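You operate a simulated robot arm through the tools that you are given. There is no shell and no other tool.

You are at the controls of a simulated robot arm. One attempt, no reset.

TASK
Plug the seven-way cord into the lamp tester and check that all three lamps light.
Fine: lift the tester flap right up, push the plug home, then switch on; switch off again and leave the plug in.

Only the result counts: the job must be done as asked and must still hold three seconds after the hand-in. Knocking over, shifting, dropping, spilling or breaking anything else fails it.

THE ROBOT
A 7-joint arm with a three-finger gripper, fixed in place. Base frame: the origin is on the floor under the middle of its stand, x ahead of it, y to its left, z up. Readings come in mm, rad, newtons and seconds.
It reaches about 1342 mm from its shoulder. Its first joint turns from -2.897 to 2.897 rad. Payload 2.69 kg.
Tool frame: the origin (TCP) lies between the finger pads and is the grasp point; the fingertips stand 30 mm ahead of it; z points along the fingers, y is the line along which they close. The gripper opens to 128 mm; its body begins 117 mm behind the TCP.
Orientation is told as [roll, pitch, yaw] about the base's x, y, z axes, in that order, counted from this pose: with the fingers straight down and closing along the base's y, the tool's x points along the base's -x, its y along +y and its z along -z.

THE INTERFACE
- The arm moves only by the tool step_arm. Its argument "commands" is a list that holds one entry, the list of rows, each a list of 7 numbers: the shift along the tool's x, y, z in m, then the turn, a rotation vector about the tool's x, y, z in rad, then the gripper command, from -1 (shut) to 1 (fully open), values between in proportion. In form: [[[x, y, z, wx, wy, wz, grip], ...]]. A call has 1 to 20 rows; each row is the pose to reach, as a shift and turn from the pose commanded when the call began, along the tool's axes at that moment. Each row takes 0.2 s and may step no farther than 50 mm and 0.15 rad from the row before; otherwise, or with a gripper value out of range, the whole call is refused. A pose out of reach is approached as far as the arm can. The call stops where the force on the tool passes 40 N (or 10 N more than at its start, if that is more) or the arm is blocked; 0.2 s more then pass. The fingers move at their own pace (about 127 mm/s each) and stop on an object; they squeeze with about 20 N. The grip force told is the motor's: it shows also when the fingers shut on nothing. Time passes only in rows, and 0.2 s behind the last, so rows that repeat a pose let the fingers close. The reply holds the time, the measured pose of the TCP, the force on the tool along the base axes, the opening and the grip force, in the units named above and with some noise, with the torque about the TCP (base axes, N m) and any sound that the robot's microphone picked up.
- Cameras (640 x 400 px; columns grow to the right, rows downward): "scene" is fixed at [400.1, 649.2, 1456.9]; the picture's right is [-0.73, -0.68, 0.00], its down [-0.47, 0.51, -0.72] and it looks along [0.49, -0.53, -0.70] (base axes); focal length 214 px, centre (320, 200). "wrist" rides on the gripper at [58, 54, -131] in the tool frame; the picture's right is [-0.68, 0.74, 0.00], its down [-0.62, -0.57, -0.55] and it looks along [-0.40, -0.37, 0.84] (tool axes); focal length 234 px, centre (320, 200). There is no depth. A picture from a camera that has moved, and an enlarged one, comes with that camera's place and axes in the base frame and with its lens.
- capture(camera): a new picture of that camera. The clock stands still meanwhile.
- lift_body(by): moves the trunk up (or, below 0, down) by that many mm; the arm rides with it, the base frame stays. It gives what a move gives, with no picture.
- zoom(camera, box): a new picture of the part [left, top, right, bottom] of that camera's present view, enlarged. The clock stands still meanwhile.
- hand_in(): hands the job in; it is judged then, once.

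Places have to be worked out from the pictures, the camera data and where the tool is seen. Open the gripper and draw the arm clear of the work before you hand the job in, unless the task says otherwise.

The tools are called after "Request:" as a command line: name --argument value ..., lists and objects as JSON in quotes. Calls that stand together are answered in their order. step_arm: Moves the arm, as the interface text tells. Its arguments: {"type":"object","properties":{"commands":{"type":"array"}},"required":["commands"]} The other tools are called the same way: lift_body (by) moves the trunk up or down; capture (camera) takes a picture; zoom (camera, box) takes an enlarged picture of a part of a camera's view; hand_in () hands the job in.

At the start:

```text
time_s: 0.0
ee_pos: [575.7, 337.2, 1281.1]
tcp_rot: [0.0, 0.001, 0.0]
force: [-0.5, 0.5, 0.4]
wrist_torque: [-0.01, 0.0, 0.02]
grip_width: 128.1
grip_force: 0.1
trunk travel left (down, up): [-150.0, 200.0]
```

scene: 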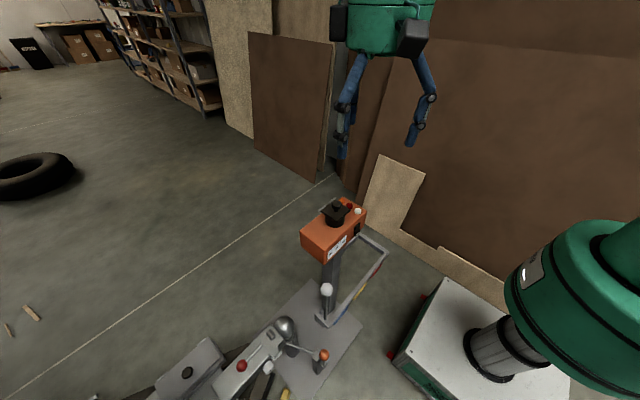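
wrist: 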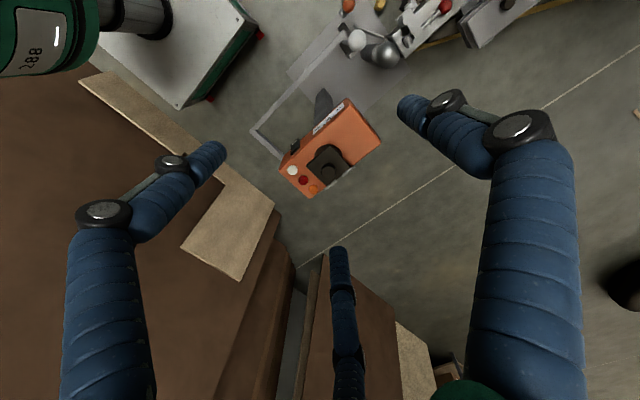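

The overview shows an orange tester on a post, a toggle/levers and a cord somewhere below. I zoom in on both views to identify the parts.

Request:
zoom --camera "scene" --box '[270, 180, 400, 280]'

Request:
zoom --camera "scene" --box '[80, 270, 400, 400]'

Request:
zoom --camera "wrist" --box '[230, 70, 410, 220]'

Request:
zoom --camera "wrist" --box '[260, 0, 580, 120]'

```text
4.00 times, centred on (335, 230) of scene
camera zoom: at [400.1, 649.2, 1456.9], right [-0.73, -0.68, 0.0], down [-0.47, 0.51, -0.72], along [0.49, -0.53, -0.7], focal length 858 px, centre (260, 80)
```

zoom: 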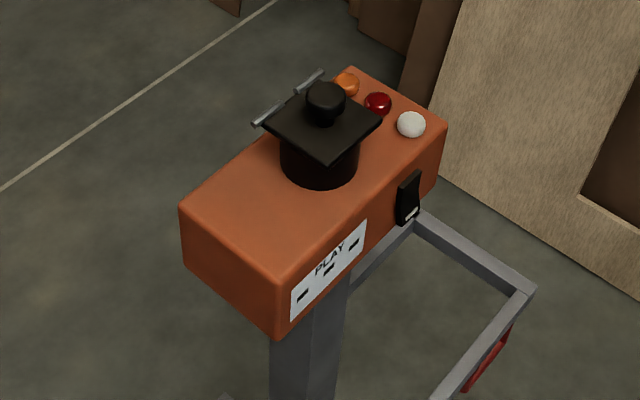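

```text
2.00 times, centred on (240, 335) of scene
camera zoom: at [400.1, 649.2, 1456.9], right [-0.73, -0.68, 0.0], down [-0.47, 0.51, -0.72], along [0.49, -0.53, -0.7], focal length 429 px, centre (480, -70)
```

zoom: 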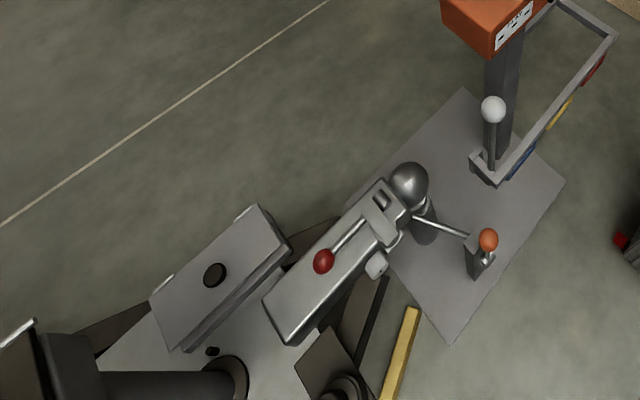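

```text
2.67 times, centred on (320, 145) of wrist
camera zoom: at [517.3, 390.5, 1412.4], right [0.68, 0.74, 0.0], down [0.62, -0.57, 0.55], along [0.4, -0.37, -0.84], focal length 624 px, centre (320, 347)
```

zoom: 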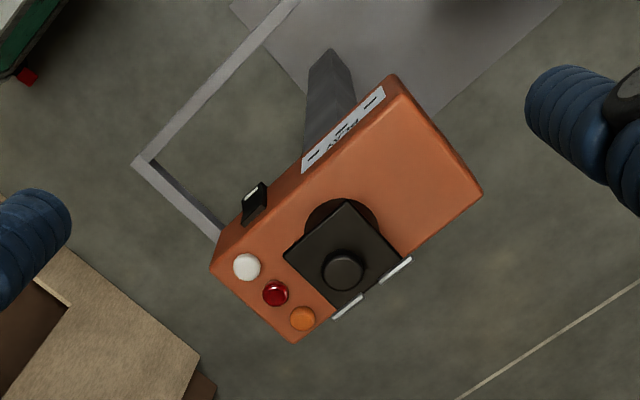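

```text
2.00 times, centred on (420, 60) of wrist
camera zoom: at [517.3, 390.5, 1412.4], right [0.68, 0.74, 0.0], down [0.62, -0.57, 0.55], along [0.4, -0.37, -0.84], focal length 468 px, centre (120, 480)
```

zoom: 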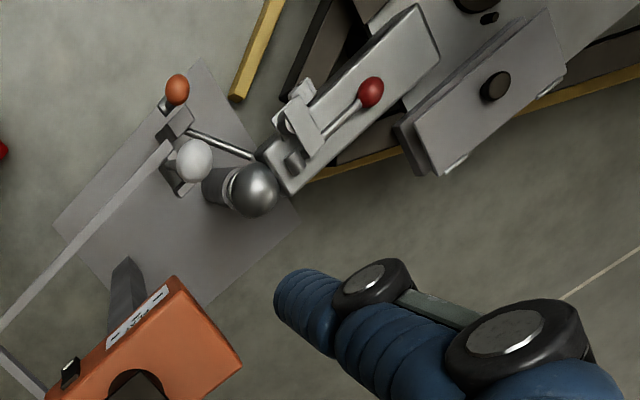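

The knob on the tester flap works out to about [693, 255, 959], with the hinge on the far (+x) side and the lamps at the -y end. The cord plug isn't visible, so I turn the wrist about the vertical and shift left to look over the trailer side.

Request:
step_arm --commands '[[[0, 0.02, 0, 0, 0, -0.15, 1], [0, 0.04, 0, 0, 0, -0.3, 1], [0, 0.06, 0, 0, 0, -0.45, 1], [0, 0.08, 0, 0, 0, -0.6, 1], [0, 0.1, 0, 0, 0, -0.75, 1], [0, 0.12, 0, 0, 0, -0.9, 1], [0, 0.14, 0, 0, 0, -1.05, 1], [0, 0.16, 0, 0, 0, -1.2, 1], [0, 0.18, 0, 0, 0, -1.35, 1], [0, 0.2, 0, 0, 0, -1.5, 1]]]'

Request:
capture --camera "wrist"

Request:
capture --camera "scene"

```text
time_s: 2.2
ee_pos: [574.6, 536.8, 1281.0]
tcp_rot: [-0.002, -0.002, 1.502]
force: [1.1, 0.3, 0.4]
wrist_torque: [0.04, 0.01, -0.04]
grip_width: 128.1
grip_force: 0.0
trunk travel left (down, up): [-150.0, 200.0]
```

```text
taken
camera wrist: at [517.9, 482.3, 1412.4], right [-0.69, 0.72, 0.0], down [0.61, 0.58, 0.55], along [0.4, 0.38, -0.84], focal length 234 px, centre (320, 200)
```

wrist: 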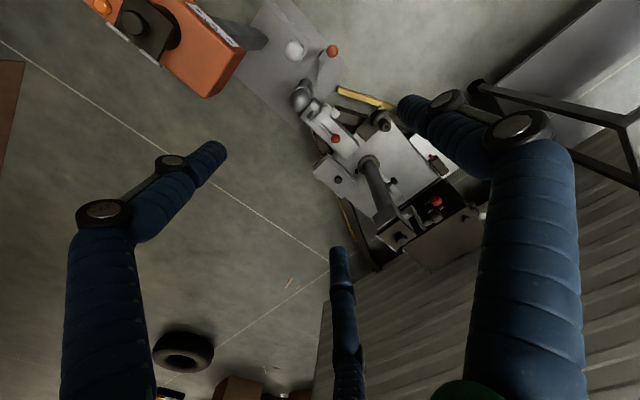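

```text
taken
```

scene: 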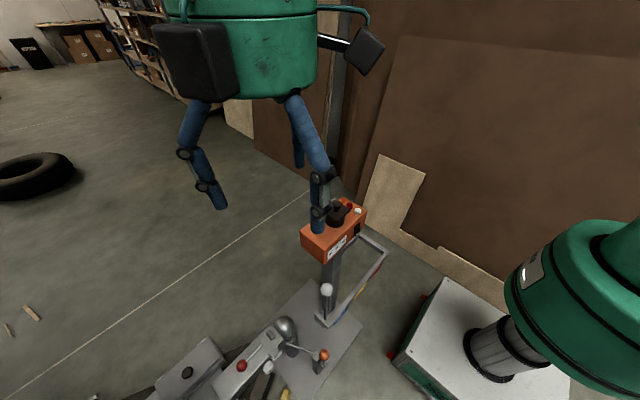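

The trailer tongue is now in view; I enlarge it to search for the plug.

Request:
zoom --camera "wrist" --box '[290, 60, 490, 185]'

Request:
zoom --camera "wrist" --box '[300, 140, 500, 280]'

```text
3.20 times, centred on (390, 122) of wrist
camera zoom: at [517.9, 482.3, 1412.4], right [-0.69, 0.72, 0.0], down [0.61, 0.58, 0.55], along [0.4, 0.38, -0.84], focal length 749 px, centre (96, 448)
```

zoom: 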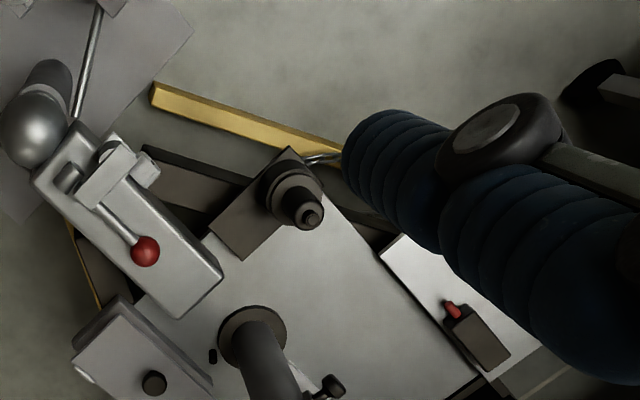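

```text
2.86 times, centred on (400, 210) of wrist
camera zoom: at [517.9, 482.3, 1412.4], right [-0.69, 0.72, 0.0], down [0.61, 0.58, 0.55], along [0.4, 0.38, -0.84], focal length 669 px, centre (91, 171)
```

zoom: 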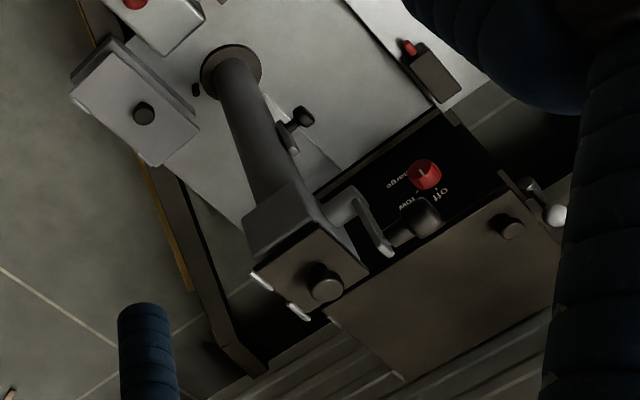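

Something that looks like a plug in a parking holder sits near [526, 777, 628]. I zoom the scene camera along its lower edge, which seems to render beyond the frame, for a better look.

Request:
zoom --camera "scene" --box '[200, 380, 300, 400]'

Request:
zoom --camera "scene" --box '[60, 390, 320, 400]'

```text
6.40 times, centred on (250, 390) of scene
camera zoom: at [400.1, 649.2, 1456.9], right [-0.73, -0.68, 0.0], down [-0.47, 0.51, -0.72], along [0.49, -0.53, -0.7], focal length 1373 px, centre (768, -1016)
```

zoom: 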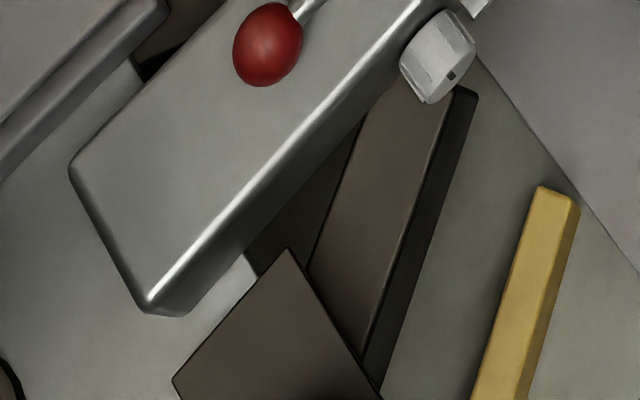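

```text
2.46 times, centred on (190, 395) of scene
camera zoom: at [400.1, 649.2, 1456.9], right [-0.73, -0.68, 0.0], down [-0.47, 0.51, -0.72], along [0.49, -0.53, -0.7], focal length 528 px, centre (640, -280)
```

zoom: 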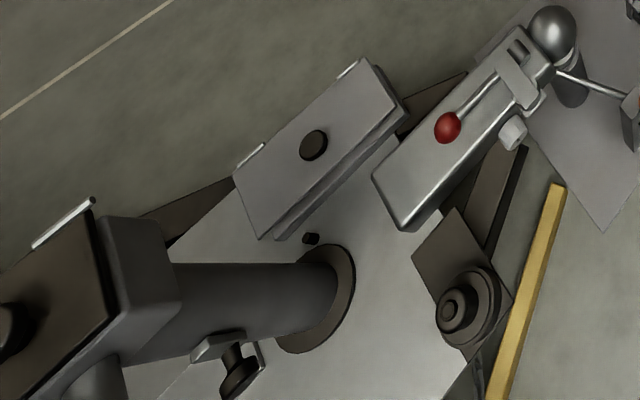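

The parked plug appears round and stepped, standing on a square bracket. I lower the arm and bring it closer so the wrist camera looks straight at it, staying well clear of the jack whose top is near [686, 953, 925].

Request:
step_arm --commands '[[[-0.0117, 0.0178, 0.0414, 0, 0, 0, 1], [-0.0233, 0.0355, 0.0828, 0, 0, 0, 1], [-0.035, 0.0533, 0.1241, 0, 0, 0, 1], [-0.0466, 0.071, 0.1655, 0, 0, 0, 1], [-0.0583, 0.0888, 0.2069, 0, 0, 0, 1], [-0.0699, 0.1065, 0.2483, 0, 0, 0, 1], [-0.0816, 0.1243, 0.2896, 0, 0, 0, 1], [-0.0932, 0.142, 0.331, 0, 0, 0, 1]]]'

Request:
capture --camera "wrist"

Request:
zoom --camera "wrist" --box '[180, 100, 400, 240]'

```text
time_s: 4.0
ee_pos: [440.4, 640.6, 950.6]
tcp_rot: [-0.001, -0.001, 1.499]
force: [-0.1, 0.0, 0.6]
wrist_torque: [0.04, 0.05, -0.01]
grip_width: 127.7
grip_force: 0.0
trunk travel left (down, up): [-150.0, 200.0]
```

```text
taken
camera wrist: at [381.9, 585.7, 1082.4], right [-0.69, 0.73, 0.0], down [0.61, 0.57, 0.55], along [0.4, 0.38, -0.84], focal length 234 px, centre (320, 200)
```

wrist: 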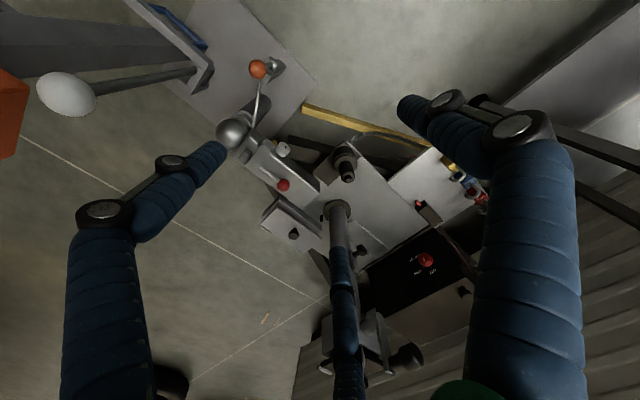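

```text
2.86 times, centred on (290, 170) of wrist
camera zoom: at [381.9, 585.7, 1082.4], right [-0.69, 0.73, 0.0], down [0.61, 0.57, 0.55], along [0.4, 0.38, -0.84], focal length 669 px, centre (406, 286)
```

zoom: 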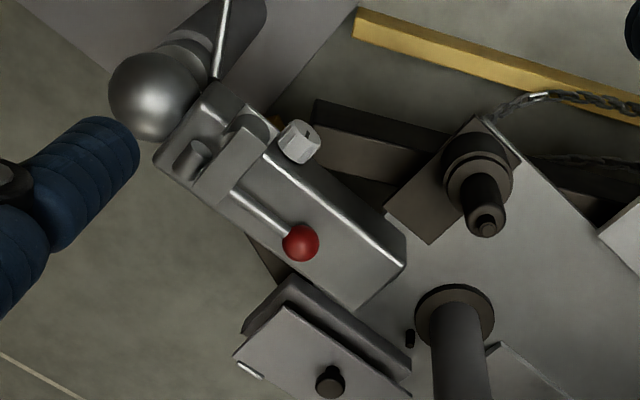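

The plug stands upright in its parking socket on the bracket. To be sure it is the right cord, I zoom closer on it and also on the coloured items at the right.

Request:
zoom --camera "wrist" --box '[310, 120, 390, 190]'

Request:
zoom --camera "wrist" --box '[380, 130, 520, 230]'

Request:
zoom --camera "scene" --box '[230, 396, 270, 400]'

Request:
zoom --camera "wrist" --box '[0, 0, 240, 150]'

```text
5.71 times, centred on (350, 155) of wrist
camera zoom: at [381.9, 585.7, 1082.4], right [-0.69, 0.73, 0.0], down [0.61, 0.57, 0.55], along [0.4, 0.38, -0.84], focal length 1338 px, centre (149, 457)
```

zoom: 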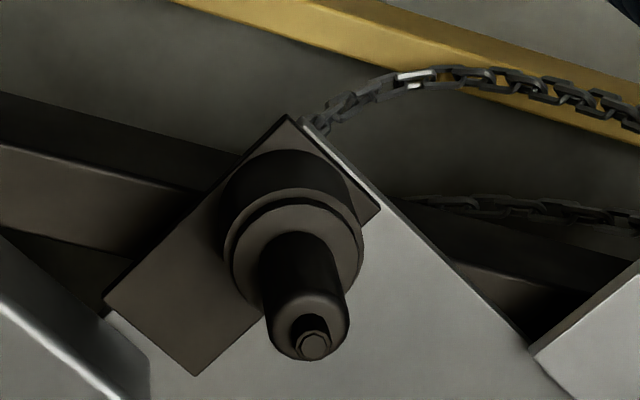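

```text
4.00 times, centred on (450, 180) of wrist
camera zoom: at [381.9, 585.7, 1082.4], right [-0.69, 0.73, 0.0], down [0.61, 0.57, 0.55], along [0.4, 0.38, -0.84], focal length 937 px, centre (-200, 280)
```

zoom: 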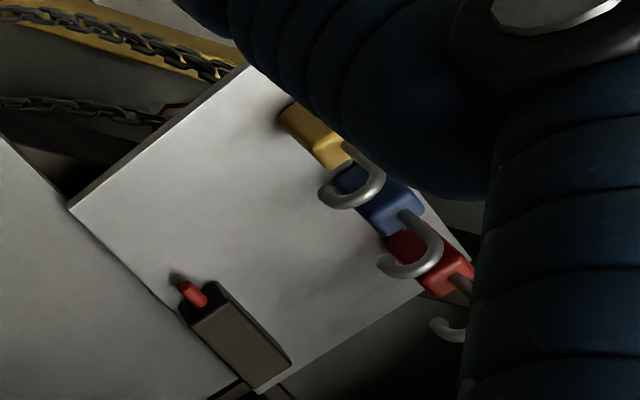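

```text
16.00 times, centred on (250, 398) of scene
camera zoom: at [400.1, 649.2, 1456.9], right [-0.73, -0.68, 0.0], down [-0.47, 0.51, -0.72], along [0.49, -0.53, -0.7], focal length 3432 px, centre (1440, -2968)
```

zoom: 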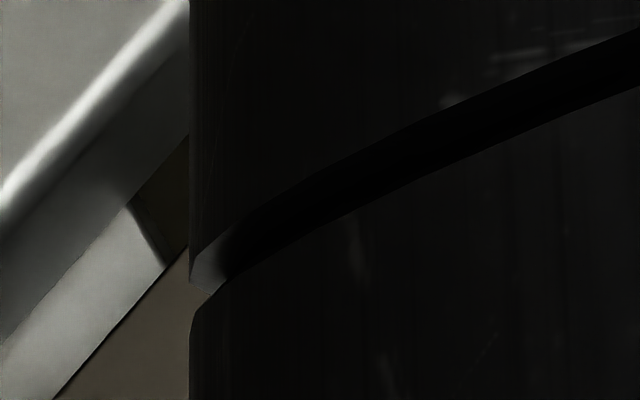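

```text
2.67 times, centred on (120, 75) of wrist
camera zoom: at [381.9, 585.7, 1082.4], right [-0.69, 0.73, 0.0], down [0.61, 0.57, 0.55], along [0.4, 0.38, -0.84], focal length 624 px, centre (853, 533)
```

zoom: 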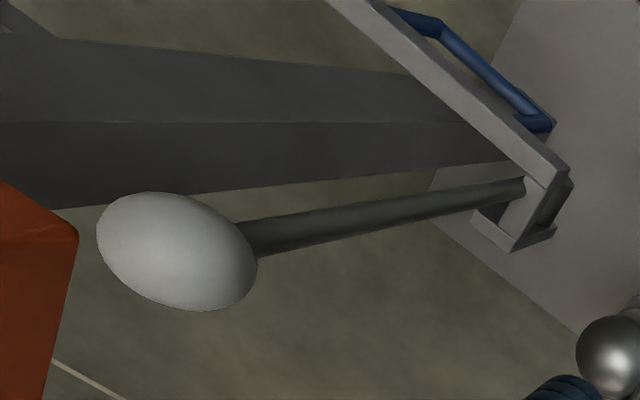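

The chain is separate; the stepped black cylinder standing upright in the holder is the parked plug, with its tip near [530, 820, 575]. I move the wrist camera in closer, staying above it, for a better position fix and to look for a key.

Request:
step_arm --commands '[[[-0.0201, -0.0036, 0.0385, 0, 0, 0, 1], [-0.0403, -0.0072, 0.077, 0, 0, 0, 1], [-0.0604, -0.0108, 0.1155, 0, 0, 0, 1], [-0.0805, -0.0143, 0.154, 0, 0, 0, 1], [-0.1007, -0.0179, 0.1925, 0, 0, 0, 1], [-0.1208, -0.0215, 0.231, 0, 0, 0, 1]]]'

Request:
capture --camera "wrist"

Request:
zoom --camera "wrist" --box '[260, 100, 400, 190]'

Request:
capture --camera "scene"

```text
time_s: 5.4
ee_pos: [469.7, 759.5, 720.0]
tcp_rot: [0.001, -0.001, 1.501]
force: [0.6, 0.6, 0.9]
wrist_torque: [-0.05, 0.0, 0.04]
grip_width: 127.9
grip_force: 0.1
trunk travel left (down, up): [-150.0, 200.0]
```

```text
taken
camera wrist: at [412.0, 704.0, 850.8], right [-0.69, 0.73, 0.0], down [0.61, 0.57, 0.55], along [0.4, 0.38, -0.84], focal length 234 px, centre (320, 200)
```

wrist: 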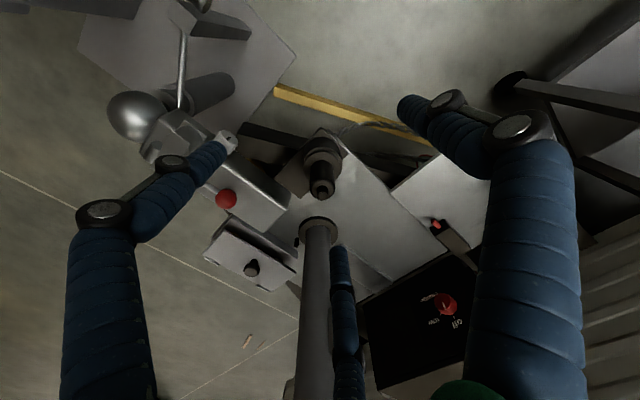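

```text
4.44 times, centred on (330, 145) of wrist
camera zoom: at [412.0, 704.0, 850.8], right [-0.69, 0.73, 0.0], down [0.61, 0.57, 0.55], along [0.4, 0.38, -0.84], focal length 1041 px, centre (276, 444)
```

zoom: 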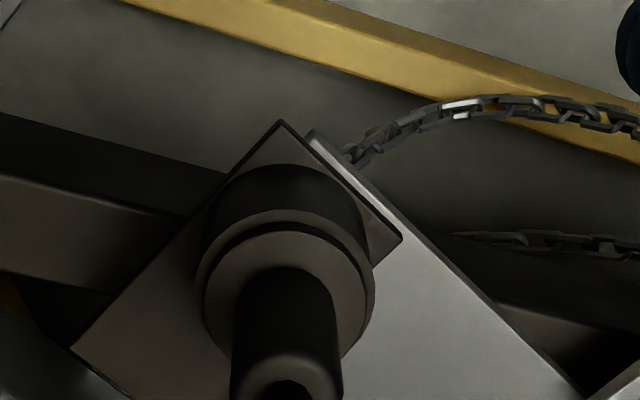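

```text
taken
```

scene: 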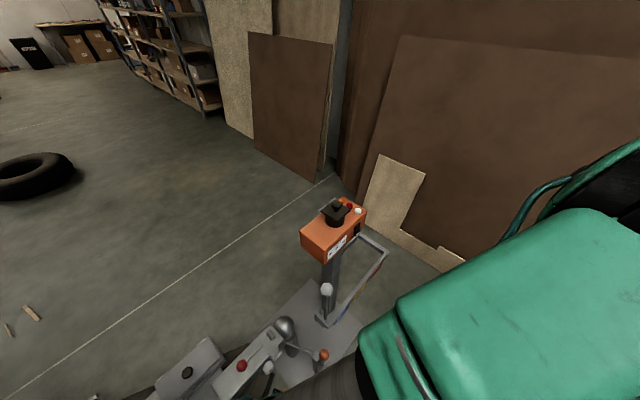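

The plug now sits near the middle of the wrist view, so I enlarge its tip and collar for measurement.

Request:
zoom --camera "wrist" --box '[280, 130, 370, 205]'

Request:
zoom --camera "wrist" --box '[200, 100, 440, 250]'

```text
5.33 times, centred on (325, 168) of wrist
camera zoom: at [412.0, 704.0, 850.8], right [-0.69, 0.73, 0.0], down [0.61, 0.57, 0.55], along [0.4, 0.38, -0.84], focal length 1249 px, centre (293, 373)
```

zoom: 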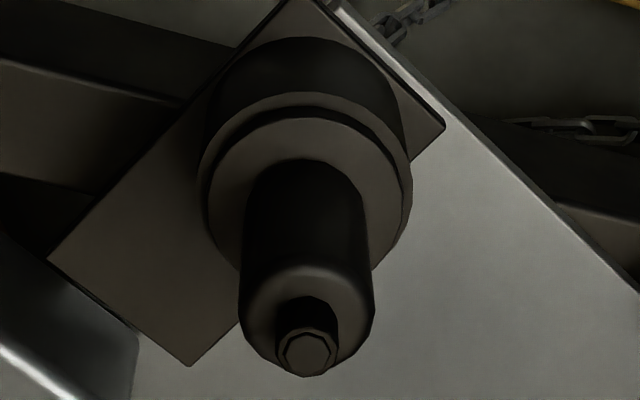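

```text
2.67 times, centred on (320, 175) of wrist
camera zoom: at [412.0, 704.0, 850.8], right [-0.69, 0.73, 0.0], down [0.61, 0.57, 0.55], along [0.4, 0.38, -0.84], focal length 624 px, centre (320, 267)
```

zoom: 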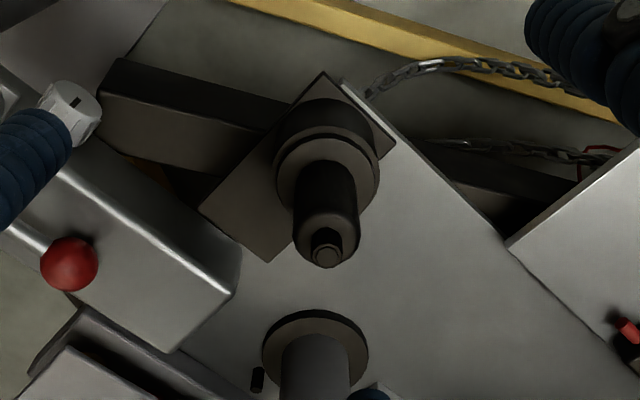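

The plug tip comes out at about [530, 820, 589], body ~32 mm in diameter from z≈508 (collar) to z≈569, axis vertical. Before touching it I go back up and over to the tester to inspect the flap, hinge and switch.

Request:
step_arm --commands '[[[0, 0, -0.0465, 0, 0, 0, 1], [0, 0, -0.093, 0, 0, 0, 1], [0, 0, -0.1395, 0, 0, 0, 1], [0, 0, -0.186, 0, 0, 0, 1], [0, 0, -0.2325, 0, 0, 0, 1], [0, 0, -0.279, 0, 0, 0, 1], [0, 0, -0.3255, 0, 0, 0, 1], [0, 0, -0.372, 0, 0, 0, 1], [0.045, -0.0132, -0.372, 0, 0, 0.0691, 1], [0.09, -0.0264, -0.372, 0, 0, 0.1382, 1], [0.135, -0.0397, -0.372, 0, 0, 0.2073, 1], [0.18, -0.0529, -0.372, 0, 0, 0.2764, 1], [0.225, -0.0661, -0.372, 0, 0, 0.3455, 1], [0.27, -0.0793, -0.372, 0, 0, 0.4145, 1], [0.315, -0.0925, -0.372, 0, 0, 0.4836, 1], [0.36, -0.1057, -0.372, 0, 0, 0.5527, 1], [0.405, -0.119, -0.372, 0, 0, 0.6218, 1], [0.45, -0.1322, -0.372, 0, 0, 0.6909, 1], [0.4949, -0.1454, -0.372, 0, 0, 0.76, 1]]]'

Request:
capture --camera "wrist"

Request:
zoom --camera "wrist" --box '[220, 110, 420, 250]'

```text
time_s: 9.4
ee_pos: [582.8, 255.5, 1091.5]
tcp_rot: [0.0, -0.002, 0.739]
force: [0.5, 0.3, 0.1]
wrist_torque: [-0.03, 0.01, -0.02]
grip_width: 127.7
grip_force: 0.1
trunk travel left (down, up): [-150.0, 200.0]
```

```text
taken
camera wrist: at [502.5, 254.9, 1223.7], right [0.0, 1.0, 0.0], down [0.84, 0.0, 0.55], along [0.55, 0.0, -0.84], focal length 234 px, centre (320, 200)
```

wrist: 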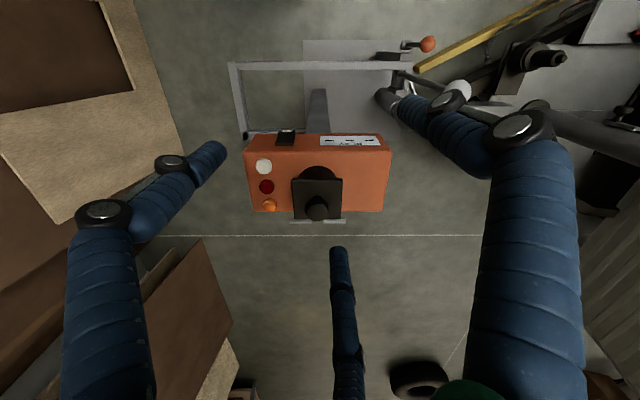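

```text
2.86 times, centred on (320, 180) of wrist
camera zoom: at [502.5, 254.9, 1223.7], right [0.0, 1.0, 0.0], down [0.84, 0.0, 0.55], along [0.55, 0.0, -0.84], focal length 669 px, centre (320, 257)
```

zoom: 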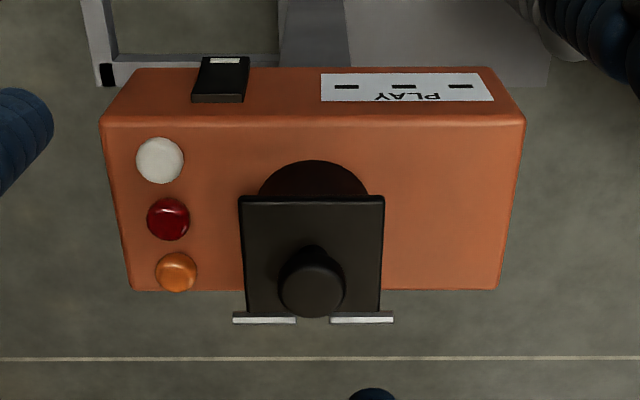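

The tester box spans roughly x 641–755, y 136–367, top z≈875. The flap plate spans x 656–728, y 216–286 at z≈935, hinged at x≈733, over a ~60 mm socket cylinder; its front corners overhang by about 20 mm. I'll lift it from under the +y front corner with shut fingers pointing forward, so first I yaw to 90° at a standoff and close the fingers.

Request:
step_arm --commands '[[[0.0011, 0.0095, 0.0069, 0, 0, -0.1387, -1], [0.0022, 0.0189, 0.0138, 0, 0, -0.2773, -1], [0.0033, 0.0284, 0.0208, 0, 0, -0.416, -1], [0.0043, 0.0378, 0.0277, 0, 0, -0.5547, -1], [0.0054, 0.0473, 0.0346, 0, 0, -0.6933, -1], [0.0065, 0.0567, 0.0415, 0, 0, -0.832, -1], [0.0065, 0.0567, 0.0415, 0, 0, -0.832, -1]]]'

Request:
capture --camera "wrist"

Request:
capture --camera "scene"

```text
time_s: 11.0
ee_pos: [537.8, 293.3, 1049.4]
tcp_rot: [0.001, -0.001, 1.574]
force: [-0.7, 0.2, 0.4]
wrist_torque: [-0.03, 0.01, -0.03]
grip_width: 2.7
grip_force: 20.2
trunk travel left (down, up): [-150.0, 200.0]
```

```text
taken
camera wrist: at [484.7, 233.6, 1181.2], right [-0.74, 0.67, 0.0], down [0.56, 0.62, 0.55], along [0.37, 0.41, -0.84], focal length 234 px, centre (320, 200)
```

wrist: 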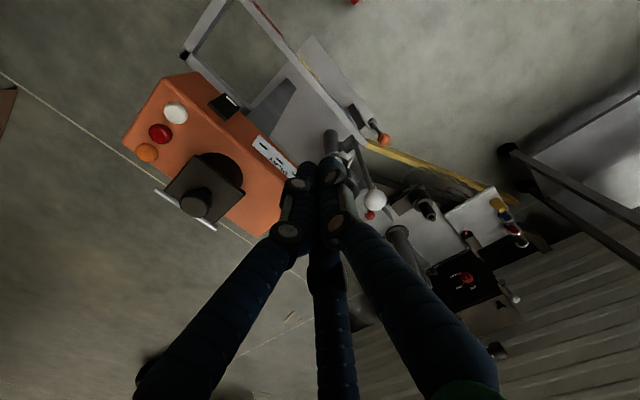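

```text
taken
```

scene: 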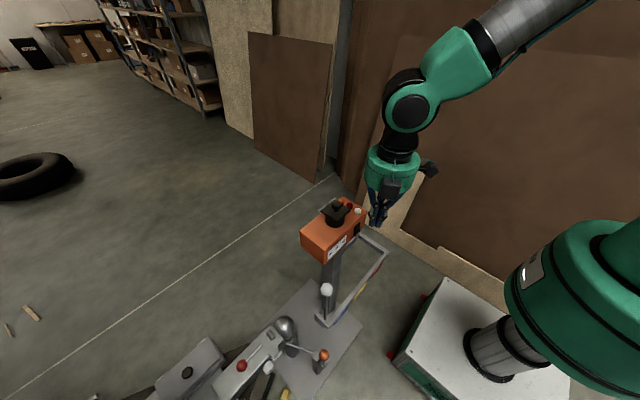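

I check the shape of the shut finger bundle from the scene camera.

Request:
zoom --camera "scene" --box '[330, 130, 450, 240]'

Request:
zoom --camera "wrist" --box '[250, 140, 400, 260]'

```text
3.64 times, centred on (390, 185) of scene
camera zoom: at [400.1, 649.2, 1456.9], right [-0.73, -0.68, 0.0], down [-0.47, 0.51, -0.72], along [0.49, -0.53, -0.7], focal length 780 px, centre (66, 254)
```

zoom: 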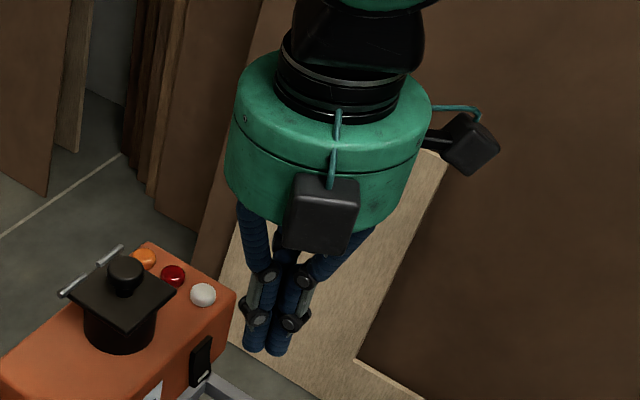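

```text
3.33 times, centred on (325, 200) of wrist
camera zoom: at [484.7, 233.6, 1181.2], right [-0.74, 0.67, 0.0], down [0.56, 0.62, 0.55], along [0.37, 0.41, -0.84], focal length 781 px, centre (303, 200)
```

zoom: 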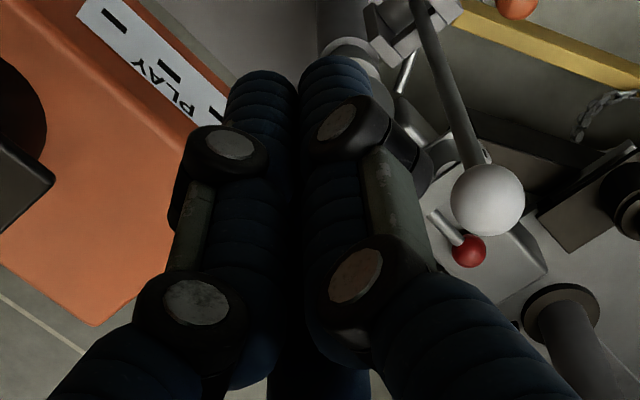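

The bundle is about 45 mm across with ~20 mm round fingertips, fine for the 58 mm gap under the flap corner. I now pitch the tool up 90° about its x axis so the fingers point along +x.

Request:
step_arm --commands '[[[0, 0, 0, 0.1428, 0, 0, -1], [0, 0, 0, 0.2856, 0, 0, -1], [0, 0, 0, 0.4284, 0, 0, -1], [0, 0, 0, 0.5712, 0, 0, -1], [0, 0, 0, 0.714, 0, 0, -1], [0, 0, 0, 0.8568, 0, 0, -1], [0, 0, 0, 0.9996, 0, 0, -1], [0, 0, 0, 1.1424, 0, 0, -1], [0, 0, 0, 1.2852, 0, 0, -1], [0, 0, 0, 1.428, 0, 0, -1], [0, 0, 0, 1.5708, 0, 0, -1]]]'

Request:
capture --camera "scene"

Request:
capture --camera "wrist"

```text
time_s: 13.4
ee_pos: [538.2, 291.5, 1050.9]
tcp_rot: [-1.573, -0.003, 1.572]
force: [-0.3, -0.5, 0.3]
wrist_torque: [0.01, 0.06, 0.03]
grip_width: 2.4
grip_force: 20.3
trunk travel left (down, up): [-150.0, 200.0]
```

```text
taken
```

scene: 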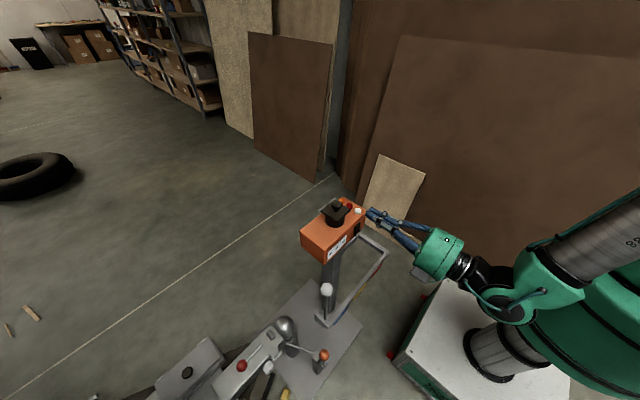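

```text
taken
camera wrist: at [406.9, 233.7, 996.6], right [0.0, 0.68, -0.74], down [-0.55, 0.61, 0.56], along [0.83, 0.41, 0.37], focal length 234 px, centre (320, 200)
```

wrist: 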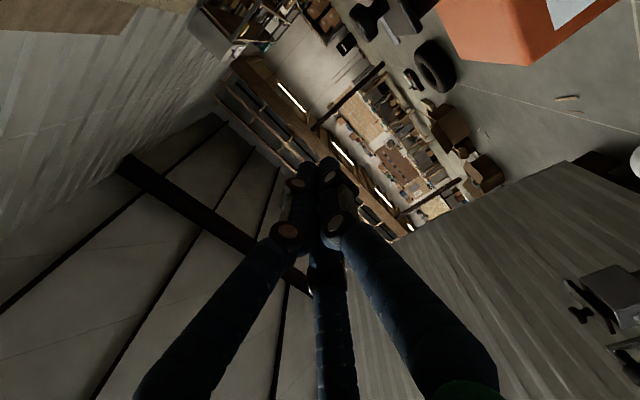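

Fingers now point along +x. I lower to axis height z≈908 in front of the box, at y≈293 beside the flap's +y front corner.

Request:
step_arm --commands '[[[0, 0.045, 0.007, 0, 0, 0, -1], [-0.001, 0.09, 0.014, 0, 0, 0, -1], [-0.001, 0.12, 0.022, 0, 0, 0, -1], [-0.001, 0.143, 0.022, 0, 0, 0, -1]]]'

Request:
zoom --camera "scene" --box '[290, 170, 430, 270]'

Request:
capture --camera "wrist"

```text
time_s: 14.4
ee_pos: [560.0, 294.3, 905.5]
tcp_rot: [-1.57, -0.002, 1.573]
force: [0.6, -0.2, 0.9]
wrist_torque: [0.01, 0.01, -0.01]
grip_width: 2.2
grip_force: 20.0
trunk travel left (down, up): [-150.0, 200.0]
```

```text
4.00 times, centred on (360, 220) of scene
camera zoom: at [400.1, 649.2, 1456.9], right [-0.73, -0.68, 0.0], down [-0.47, 0.51, -0.72], along [0.49, -0.53, -0.7], focal length 858 px, centre (160, 120)
```

zoom: 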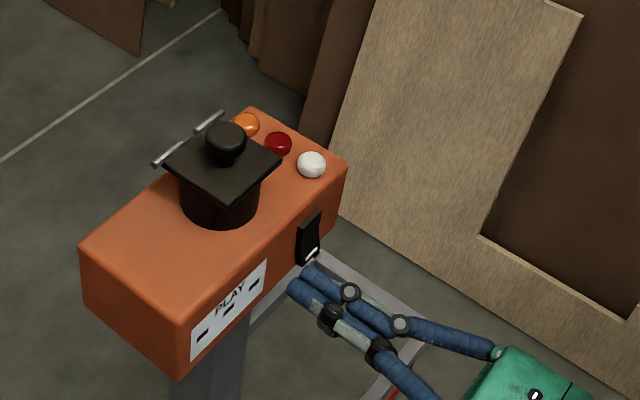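

```text
taken
camera wrist: at [429.4, 235.3, 852.5], right [0.0, 0.68, -0.74], down [-0.55, 0.61, 0.57], along [0.84, 0.41, 0.37], focal length 234 px, centre (320, 200)
```

wrist: 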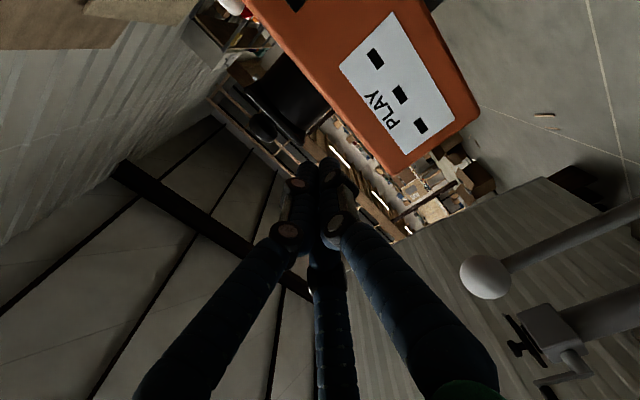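

The geometry matches the scene picture. I zoom the wrist view to check the height of the flap underside relative to the fingers.

Request:
zoom --camera "wrist" --box '[220, 40, 380, 200]'

```text
2.50 times, centred on (300, 120) of wrist
camera zoom: at [429.4, 235.3, 852.5], right [0.0, 0.68, -0.74], down [-0.55, 0.61, 0.57], along [0.84, 0.41, 0.37], focal length 585 px, centre (370, 400)
```

zoom: 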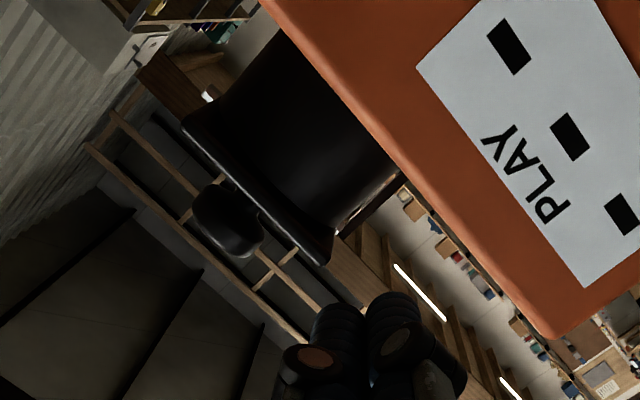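

The flap plate is seen edge-on from below; I enlarge further to get its underside height precisely before going under it.

Request:
zoom --camera "wrist" --box '[285, 115, 335, 165]'

Request:
zoom --camera "scene" --box '[315, 190, 365, 225]'

```text
8.00 times, centred on (310, 140) of wrist
camera zoom: at [429.4, 235.3, 852.5], right [0.0, 0.68, -0.74], down [-0.55, 0.61, 0.57], along [0.84, 0.41, 0.37], focal length 1873 px, centre (400, 680)
```

zoom: 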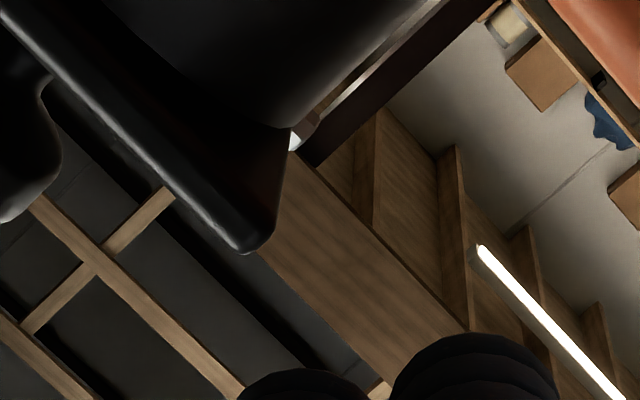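

```text
11.43 times, centred on (340, 208) of scene
camera zoom: at [400.1, 649.2, 1456.9], right [-0.73, -0.68, 0.0], down [-0.47, 0.51, -0.72], along [0.49, -0.53, -0.7], focal length 2451 px, centre (91, 114)
```

zoom: 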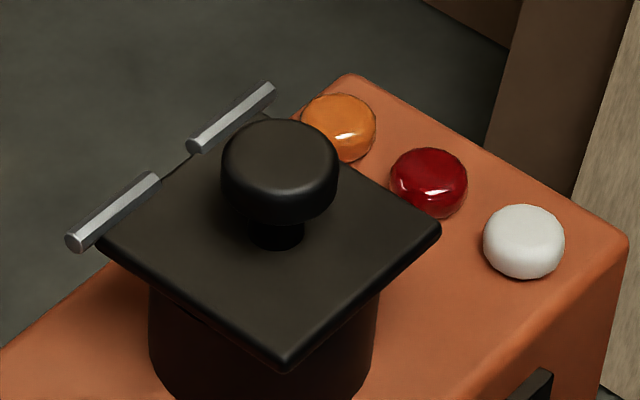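

Combining views, the flap underside is at z≈921, its front edge at x≈662 and the socket body has ~35 mm radius, so only the corner gives real room. A single finger is better: I raise the tool ~75 mm and open, so the lower finger alone goes under the corner and the other two stay well above the knob.

Request:
step_arm --commands '[[[0.002, -0.04, 0, 0, 0, 0, -1], [0.006, -0.075, 0, 0, 0, 0, 0.2], [0.006, -0.075, 0, 0, 0, 0, 1], [0.006, -0.075, 0, 0, 0, 0, 1], [0.006, -0.075, 0, 0, 0, 0, 1]]]'

Request:
zoom --camera "scene" --box '[290, 170, 430, 270]'

Request:
capture --camera "wrist"

```text
time_s: 15.6
ee_pos: [559.4, 288.1, 980.6]
tcp_rot: [-1.571, 0.001, 1.574]
force: [0.0, -0.6, 0.1]
wrist_torque: [0.01, 0.01, 0.01]
grip_width: 127.8
grip_force: 0.1
trunk travel left (down, up): [-150.0, 200.0]
```

```text
4.00 times, centred on (360, 220) of scene
camera zoom: at [400.1, 649.2, 1456.9], right [-0.73, -0.68, 0.0], down [-0.47, 0.51, -0.72], along [0.49, -0.53, -0.7], focal length 858 px, centre (160, 120)
```

zoom: 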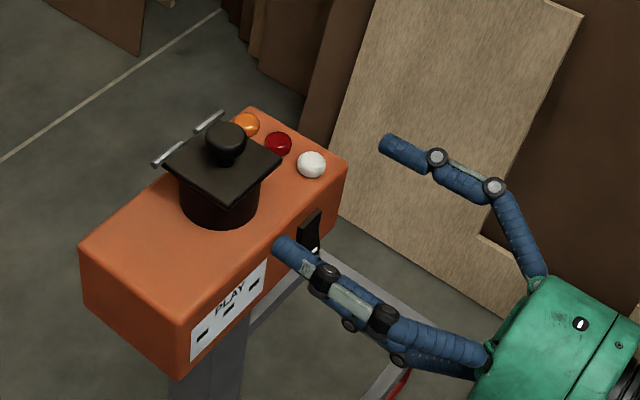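

```text
taken
camera wrist: at [428.9, 229.4, 928.1], right [0.0, 0.68, -0.74], down [-0.55, 0.61, 0.57], along [0.84, 0.41, 0.37], focal length 234 px, centre (320, 200)
```

wrist: 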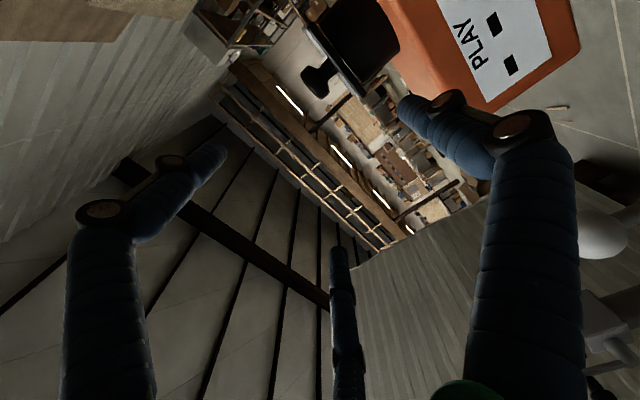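

The lower finger is now at about z≈906, y≈288, with its tip ~20 mm ahead of the TCP. I advance to just in front of the flap edge and check before going under.

Request:
step_arm --commands '[[[0, 0, 0.03, 0, 0, 0, 1], [0, 0, 0.06, 0, 0, 0, 1], [0, 0, 0.075, 0, 0, 0, 1], [0, 0, 0.075, 0, 0, 0, 1]]]'

Request:
zoom --camera "scene" --box '[290, 180, 400, 260]'

Request:
zoom --camera "wrist" --box '[320, 0, 480, 120]'

```text
time_s: 16.6
ee_pos: [635.8, 288.8, 982.2]
tcp_rot: [-1.571, 0.001, 1.573]
force: [0.3, 0.0, -0.2]
wrist_torque: [0.01, -0.02, 0.0]
grip_width: 128.1
grip_force: 0.0
trunk travel left (down, up): [-150.0, 200.0]
```

```text
5.00 times, centred on (345, 220) of scene
camera zoom: at [400.1, 649.2, 1456.9], right [-0.73, -0.68, 0.0], down [-0.47, 0.51, -0.72], along [0.49, -0.53, -0.7], focal length 1072 px, centre (195, 100)
```

zoom: 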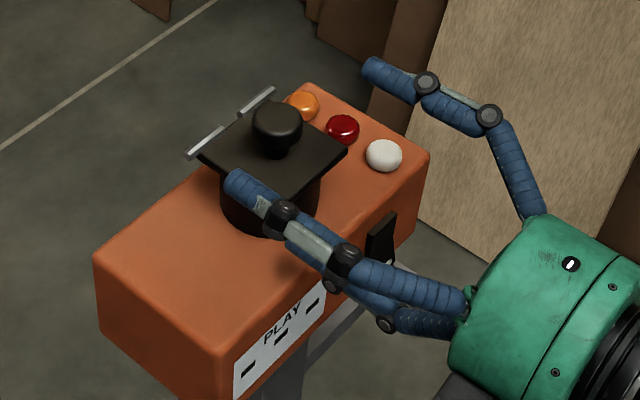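

```text
3.33 times, centred on (400, 60) of wrist
camera zoom: at [504.8, 229.0, 927.4], right [0.0, 0.68, -0.74], down [-0.55, 0.61, 0.57], along [0.84, 0.41, 0.37], focal length 781 px, centre (53, 667)
```

zoom: 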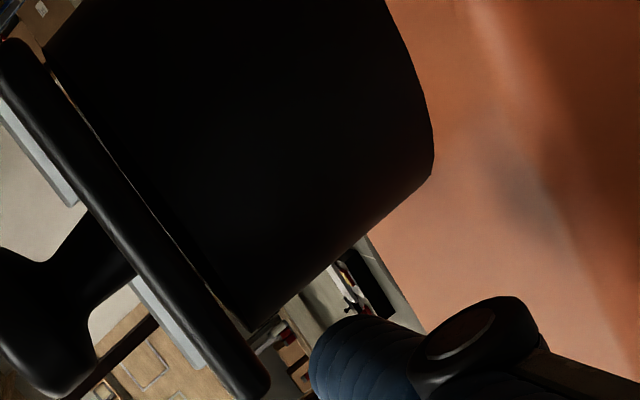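

The lower fingertip is right at the corner with its top ~2–3 mm below the flap underside. I drop 4 mm and slide 24 mm in beneath the corner, keeping ~3 mm from the socket body.

Request:
step_arm --commands '[[[0, 0.004, 0, 0, 0, 0, 1], [0, 0.004, 0.012, 0, 0, 0, 1], [0, 0.004, 0.024, 0, 0, 0, 1], [0, 0.004, 0.024, 0, 0, 0, 1]]]'

Request:
zoom --camera "wrist" --box '[320, 0, 480, 120]'

Request:
zoom --camera "scene" --box '[290, 180, 400, 260]'

```text
time_s: 17.6
ee_pos: [659.1, 287.2, 978.1]
tcp_rot: [-1.572, 0.0, 1.573]
force: [0.5, -0.2, -0.1]
wrist_torque: [-0.02, -0.01, 0.0]
grip_width: 128.1
grip_force: 0.1
trunk travel left (down, up): [-150.0, 200.0]
```

```text
3.33 times, centred on (400, 60) of wrist
camera zoom: at [528.5, 229.1, 923.9], right [0.0, 0.68, -0.74], down [-0.55, 0.61, 0.57], along [0.84, 0.41, 0.37], focal length 781 px, centre (53, 667)
```

zoom: 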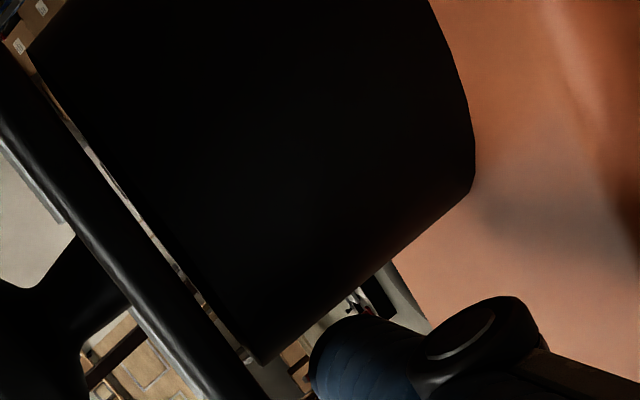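

```text
5.00 times, centred on (345, 220) of scene
camera zoom: at [400.1, 649.2, 1456.9], right [-0.73, -0.68, 0.0], down [-0.47, 0.51, -0.72], along [0.49, -0.53, -0.7], focal length 1072 px, centre (195, 100)
```

zoom: 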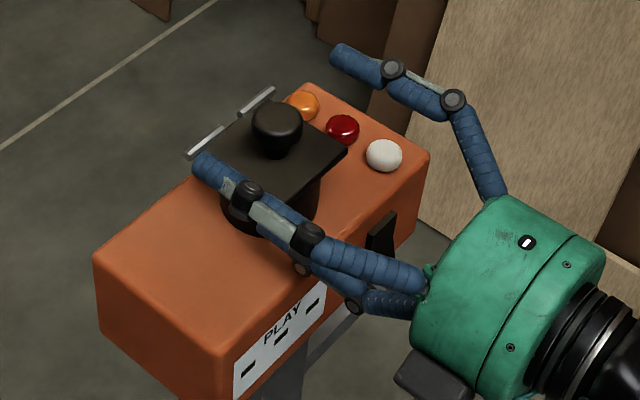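

The finger is in place beneath the corner with no contact force. I lift about 30 mm in small rows and check the flap follows.

Request:
step_arm --commands '[[[0, -0.006, 0, 0, 0, 0, 1], [0, -0.012, 0, 0, 0, 0, 1], [0, -0.018, 0, 0, 0, 0, 1], [0, -0.025, 0, 0, 0, 0, 1], [0, -0.031, 0, 0, 0, 0, 1]]]'

Request:
zoom --camera "wrist" --box '[320, 0, 480, 120]'

Request:
zoom --camera "scene" --box '[290, 180, 400, 260]'

```text
time_s: 18.8
ee_pos: [659.2, 288.5, 1008.5]
tcp_rot: [-1.571, 0.001, 1.573]
force: [0.0, -0.7, -0.4]
wrist_torque: [0.02, 0.02, 0.02]
grip_width: 127.8
grip_force: 0.0
trunk travel left (down, up): [-150.0, 200.0]
```

```text
3.33 times, centred on (400, 60) of wrist
camera zoom: at [528.0, 229.0, 955.5], right [0.0, 0.68, -0.74], down [-0.55, 0.61, 0.57], along [0.84, 0.41, 0.37], focal length 781 px, centre (53, 667)
```

zoom: 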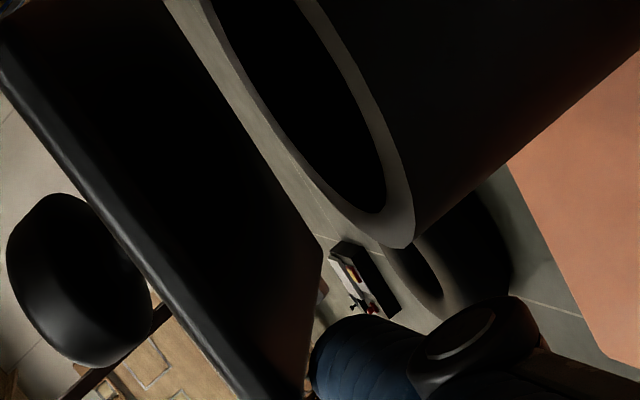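

```text
5.00 times, centred on (345, 220) of scene
camera zoom: at [400.1, 649.2, 1456.9], right [-0.73, -0.68, 0.0], down [-0.47, 0.51, -0.72], along [0.49, -0.53, -0.7], focal length 1072 px, centre (195, 100)
```

zoom: 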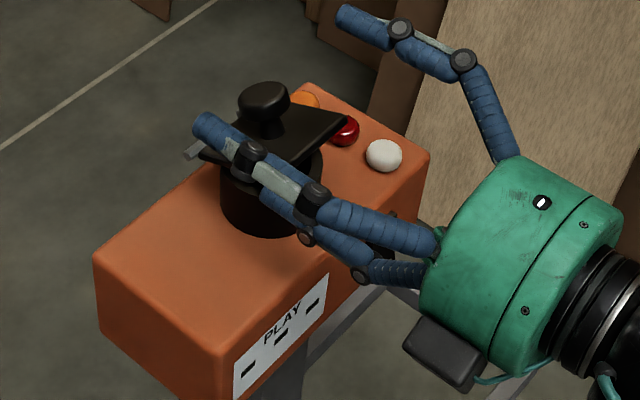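

The flap follows easily, with almost no force, and the socket mouth is appearing. I continue along the arc to about 80°, shifting a little inward for a firmer push.

Request:
step_arm --commands '[[[0, -0.012, 0.003, 0, 0, 0, 1], [0, -0.0235, 0.0075, 0, 0, 0, 1], [0.004, -0.034, 0.015, 0, 0, 0, 1], [0.01, -0.0425, 0.0225, 0, 0, 0, 1], [0.014, -0.05, 0.032, 0, 0, 0, 1], [0.014, -0.0555, 0.043, 0, 0, 0, 1]]]'

Request:
zoom --camera "wrist" --box '[280, 0, 480, 140]'

Request:
zoom --camera "scene" --box '[290, 170, 400, 250]'

```text
time_s: 19.7
ee_pos: [674.9, 287.7, 1047.7]
tcp_rot: [-1.572, -0.004, 1.584]
force: [3.2, 10.3, -0.8]
wrist_torque: [0.6, -0.28, 0.14]
grip_width: 127.9
grip_force: 0.1
trunk travel left (down, up): [-150.0, 200.0]
stopped in row 4: the force on the tool passed its limit at 52 N (the readings are from after the stop); the commanded pose is now the measured one
```

```text
2.86 times, centred on (380, 70) of wrist
camera zoom: at [545.4, 227.7, 992.8], right [-0.01, 0.68, -0.73], down [-0.56, 0.61, 0.57], along [0.83, 0.41, 0.37], focal length 669 px, centre (149, 571)
```

zoom: 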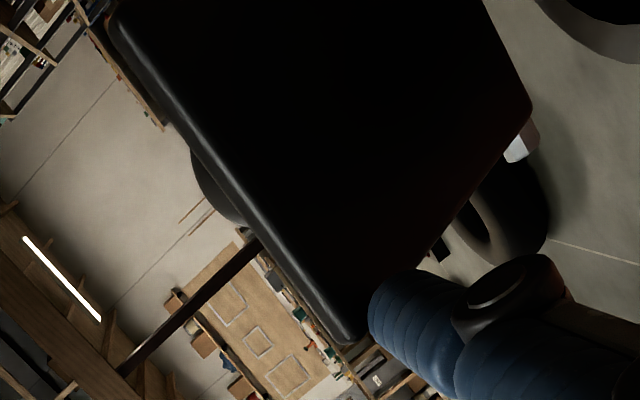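

```text
5.00 times, centred on (345, 210) of scene
camera zoom: at [400.1, 649.2, 1456.9], right [-0.73, -0.68, 0.0], down [-0.47, 0.51, -0.72], along [0.49, -0.53, -0.7], focal length 1072 px, centre (195, 150)
```

zoom: 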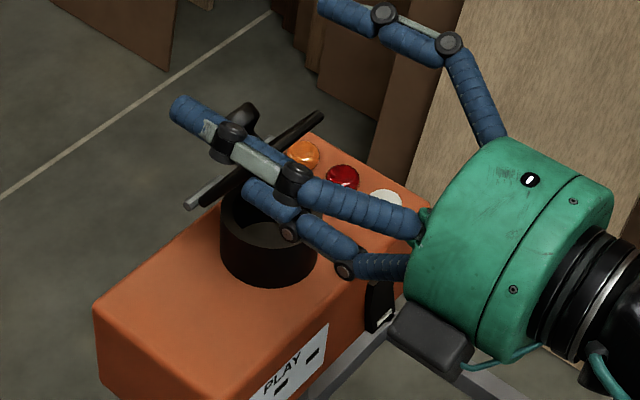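

The inward shift jammed the fingertip sideways against the flap's side edge (flap is at ~55°). I back off 4 mm sideways (+y) only and see whether the flap stays or still rests on the finger.

Request:
step_arm --commands '[[[-0.002, 0, 0, 0, 0, 0, 1], [-0.003, 0, 0, 0, 0, 0, 1]]]'

Request:
zoom --camera "wrist" --box '[320, 0, 480, 120]'

Request:
zoom --camera "scene" --box '[300, 180, 370, 230]'

```text
time_s: 20.3
ee_pos: [675.6, 288.4, 1045.6]
tcp_rot: [-1.571, -0.003, 1.579]
force: [-0.3, 0.6, 0.4]
wrist_torque: [0.01, 0.04, -0.02]
grip_width: 128.0
grip_force: 0.1
trunk travel left (down, up): [-150.0, 200.0]
```

```text
3.33 times, centred on (400, 60) of wrist
camera zoom: at [545.0, 228.6, 992.1], right [-0.01, 0.68, -0.74], down [-0.55, 0.61, 0.57], along [0.83, 0.41, 0.37], focal length 781 px, centre (53, 667)
```

zoom: 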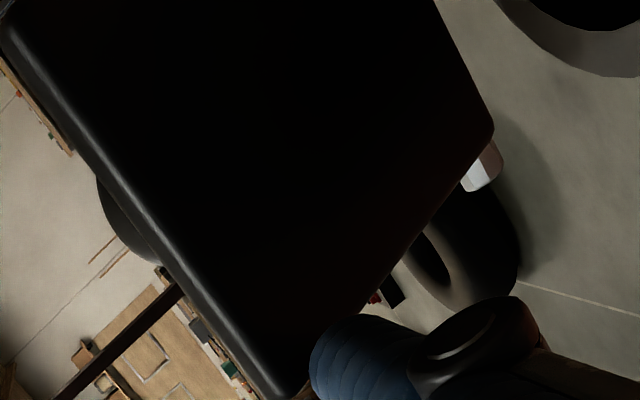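

```text
8.00 times, centred on (335, 205) of scene
camera zoom: at [400.1, 649.2, 1456.9], right [-0.73, -0.68, 0.0], down [-0.47, 0.51, -0.72], along [0.49, -0.53, -0.7], focal length 1716 px, centre (200, 160)
```

zoom: 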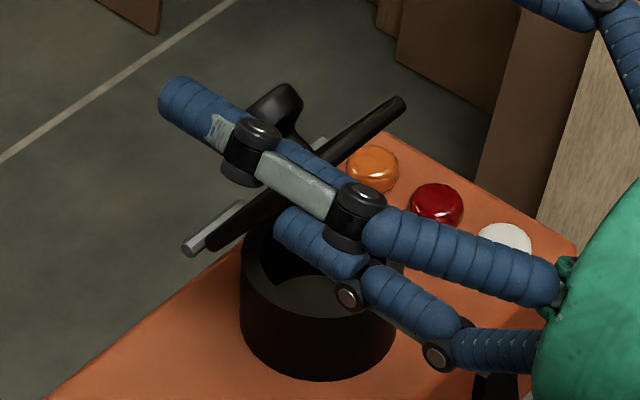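

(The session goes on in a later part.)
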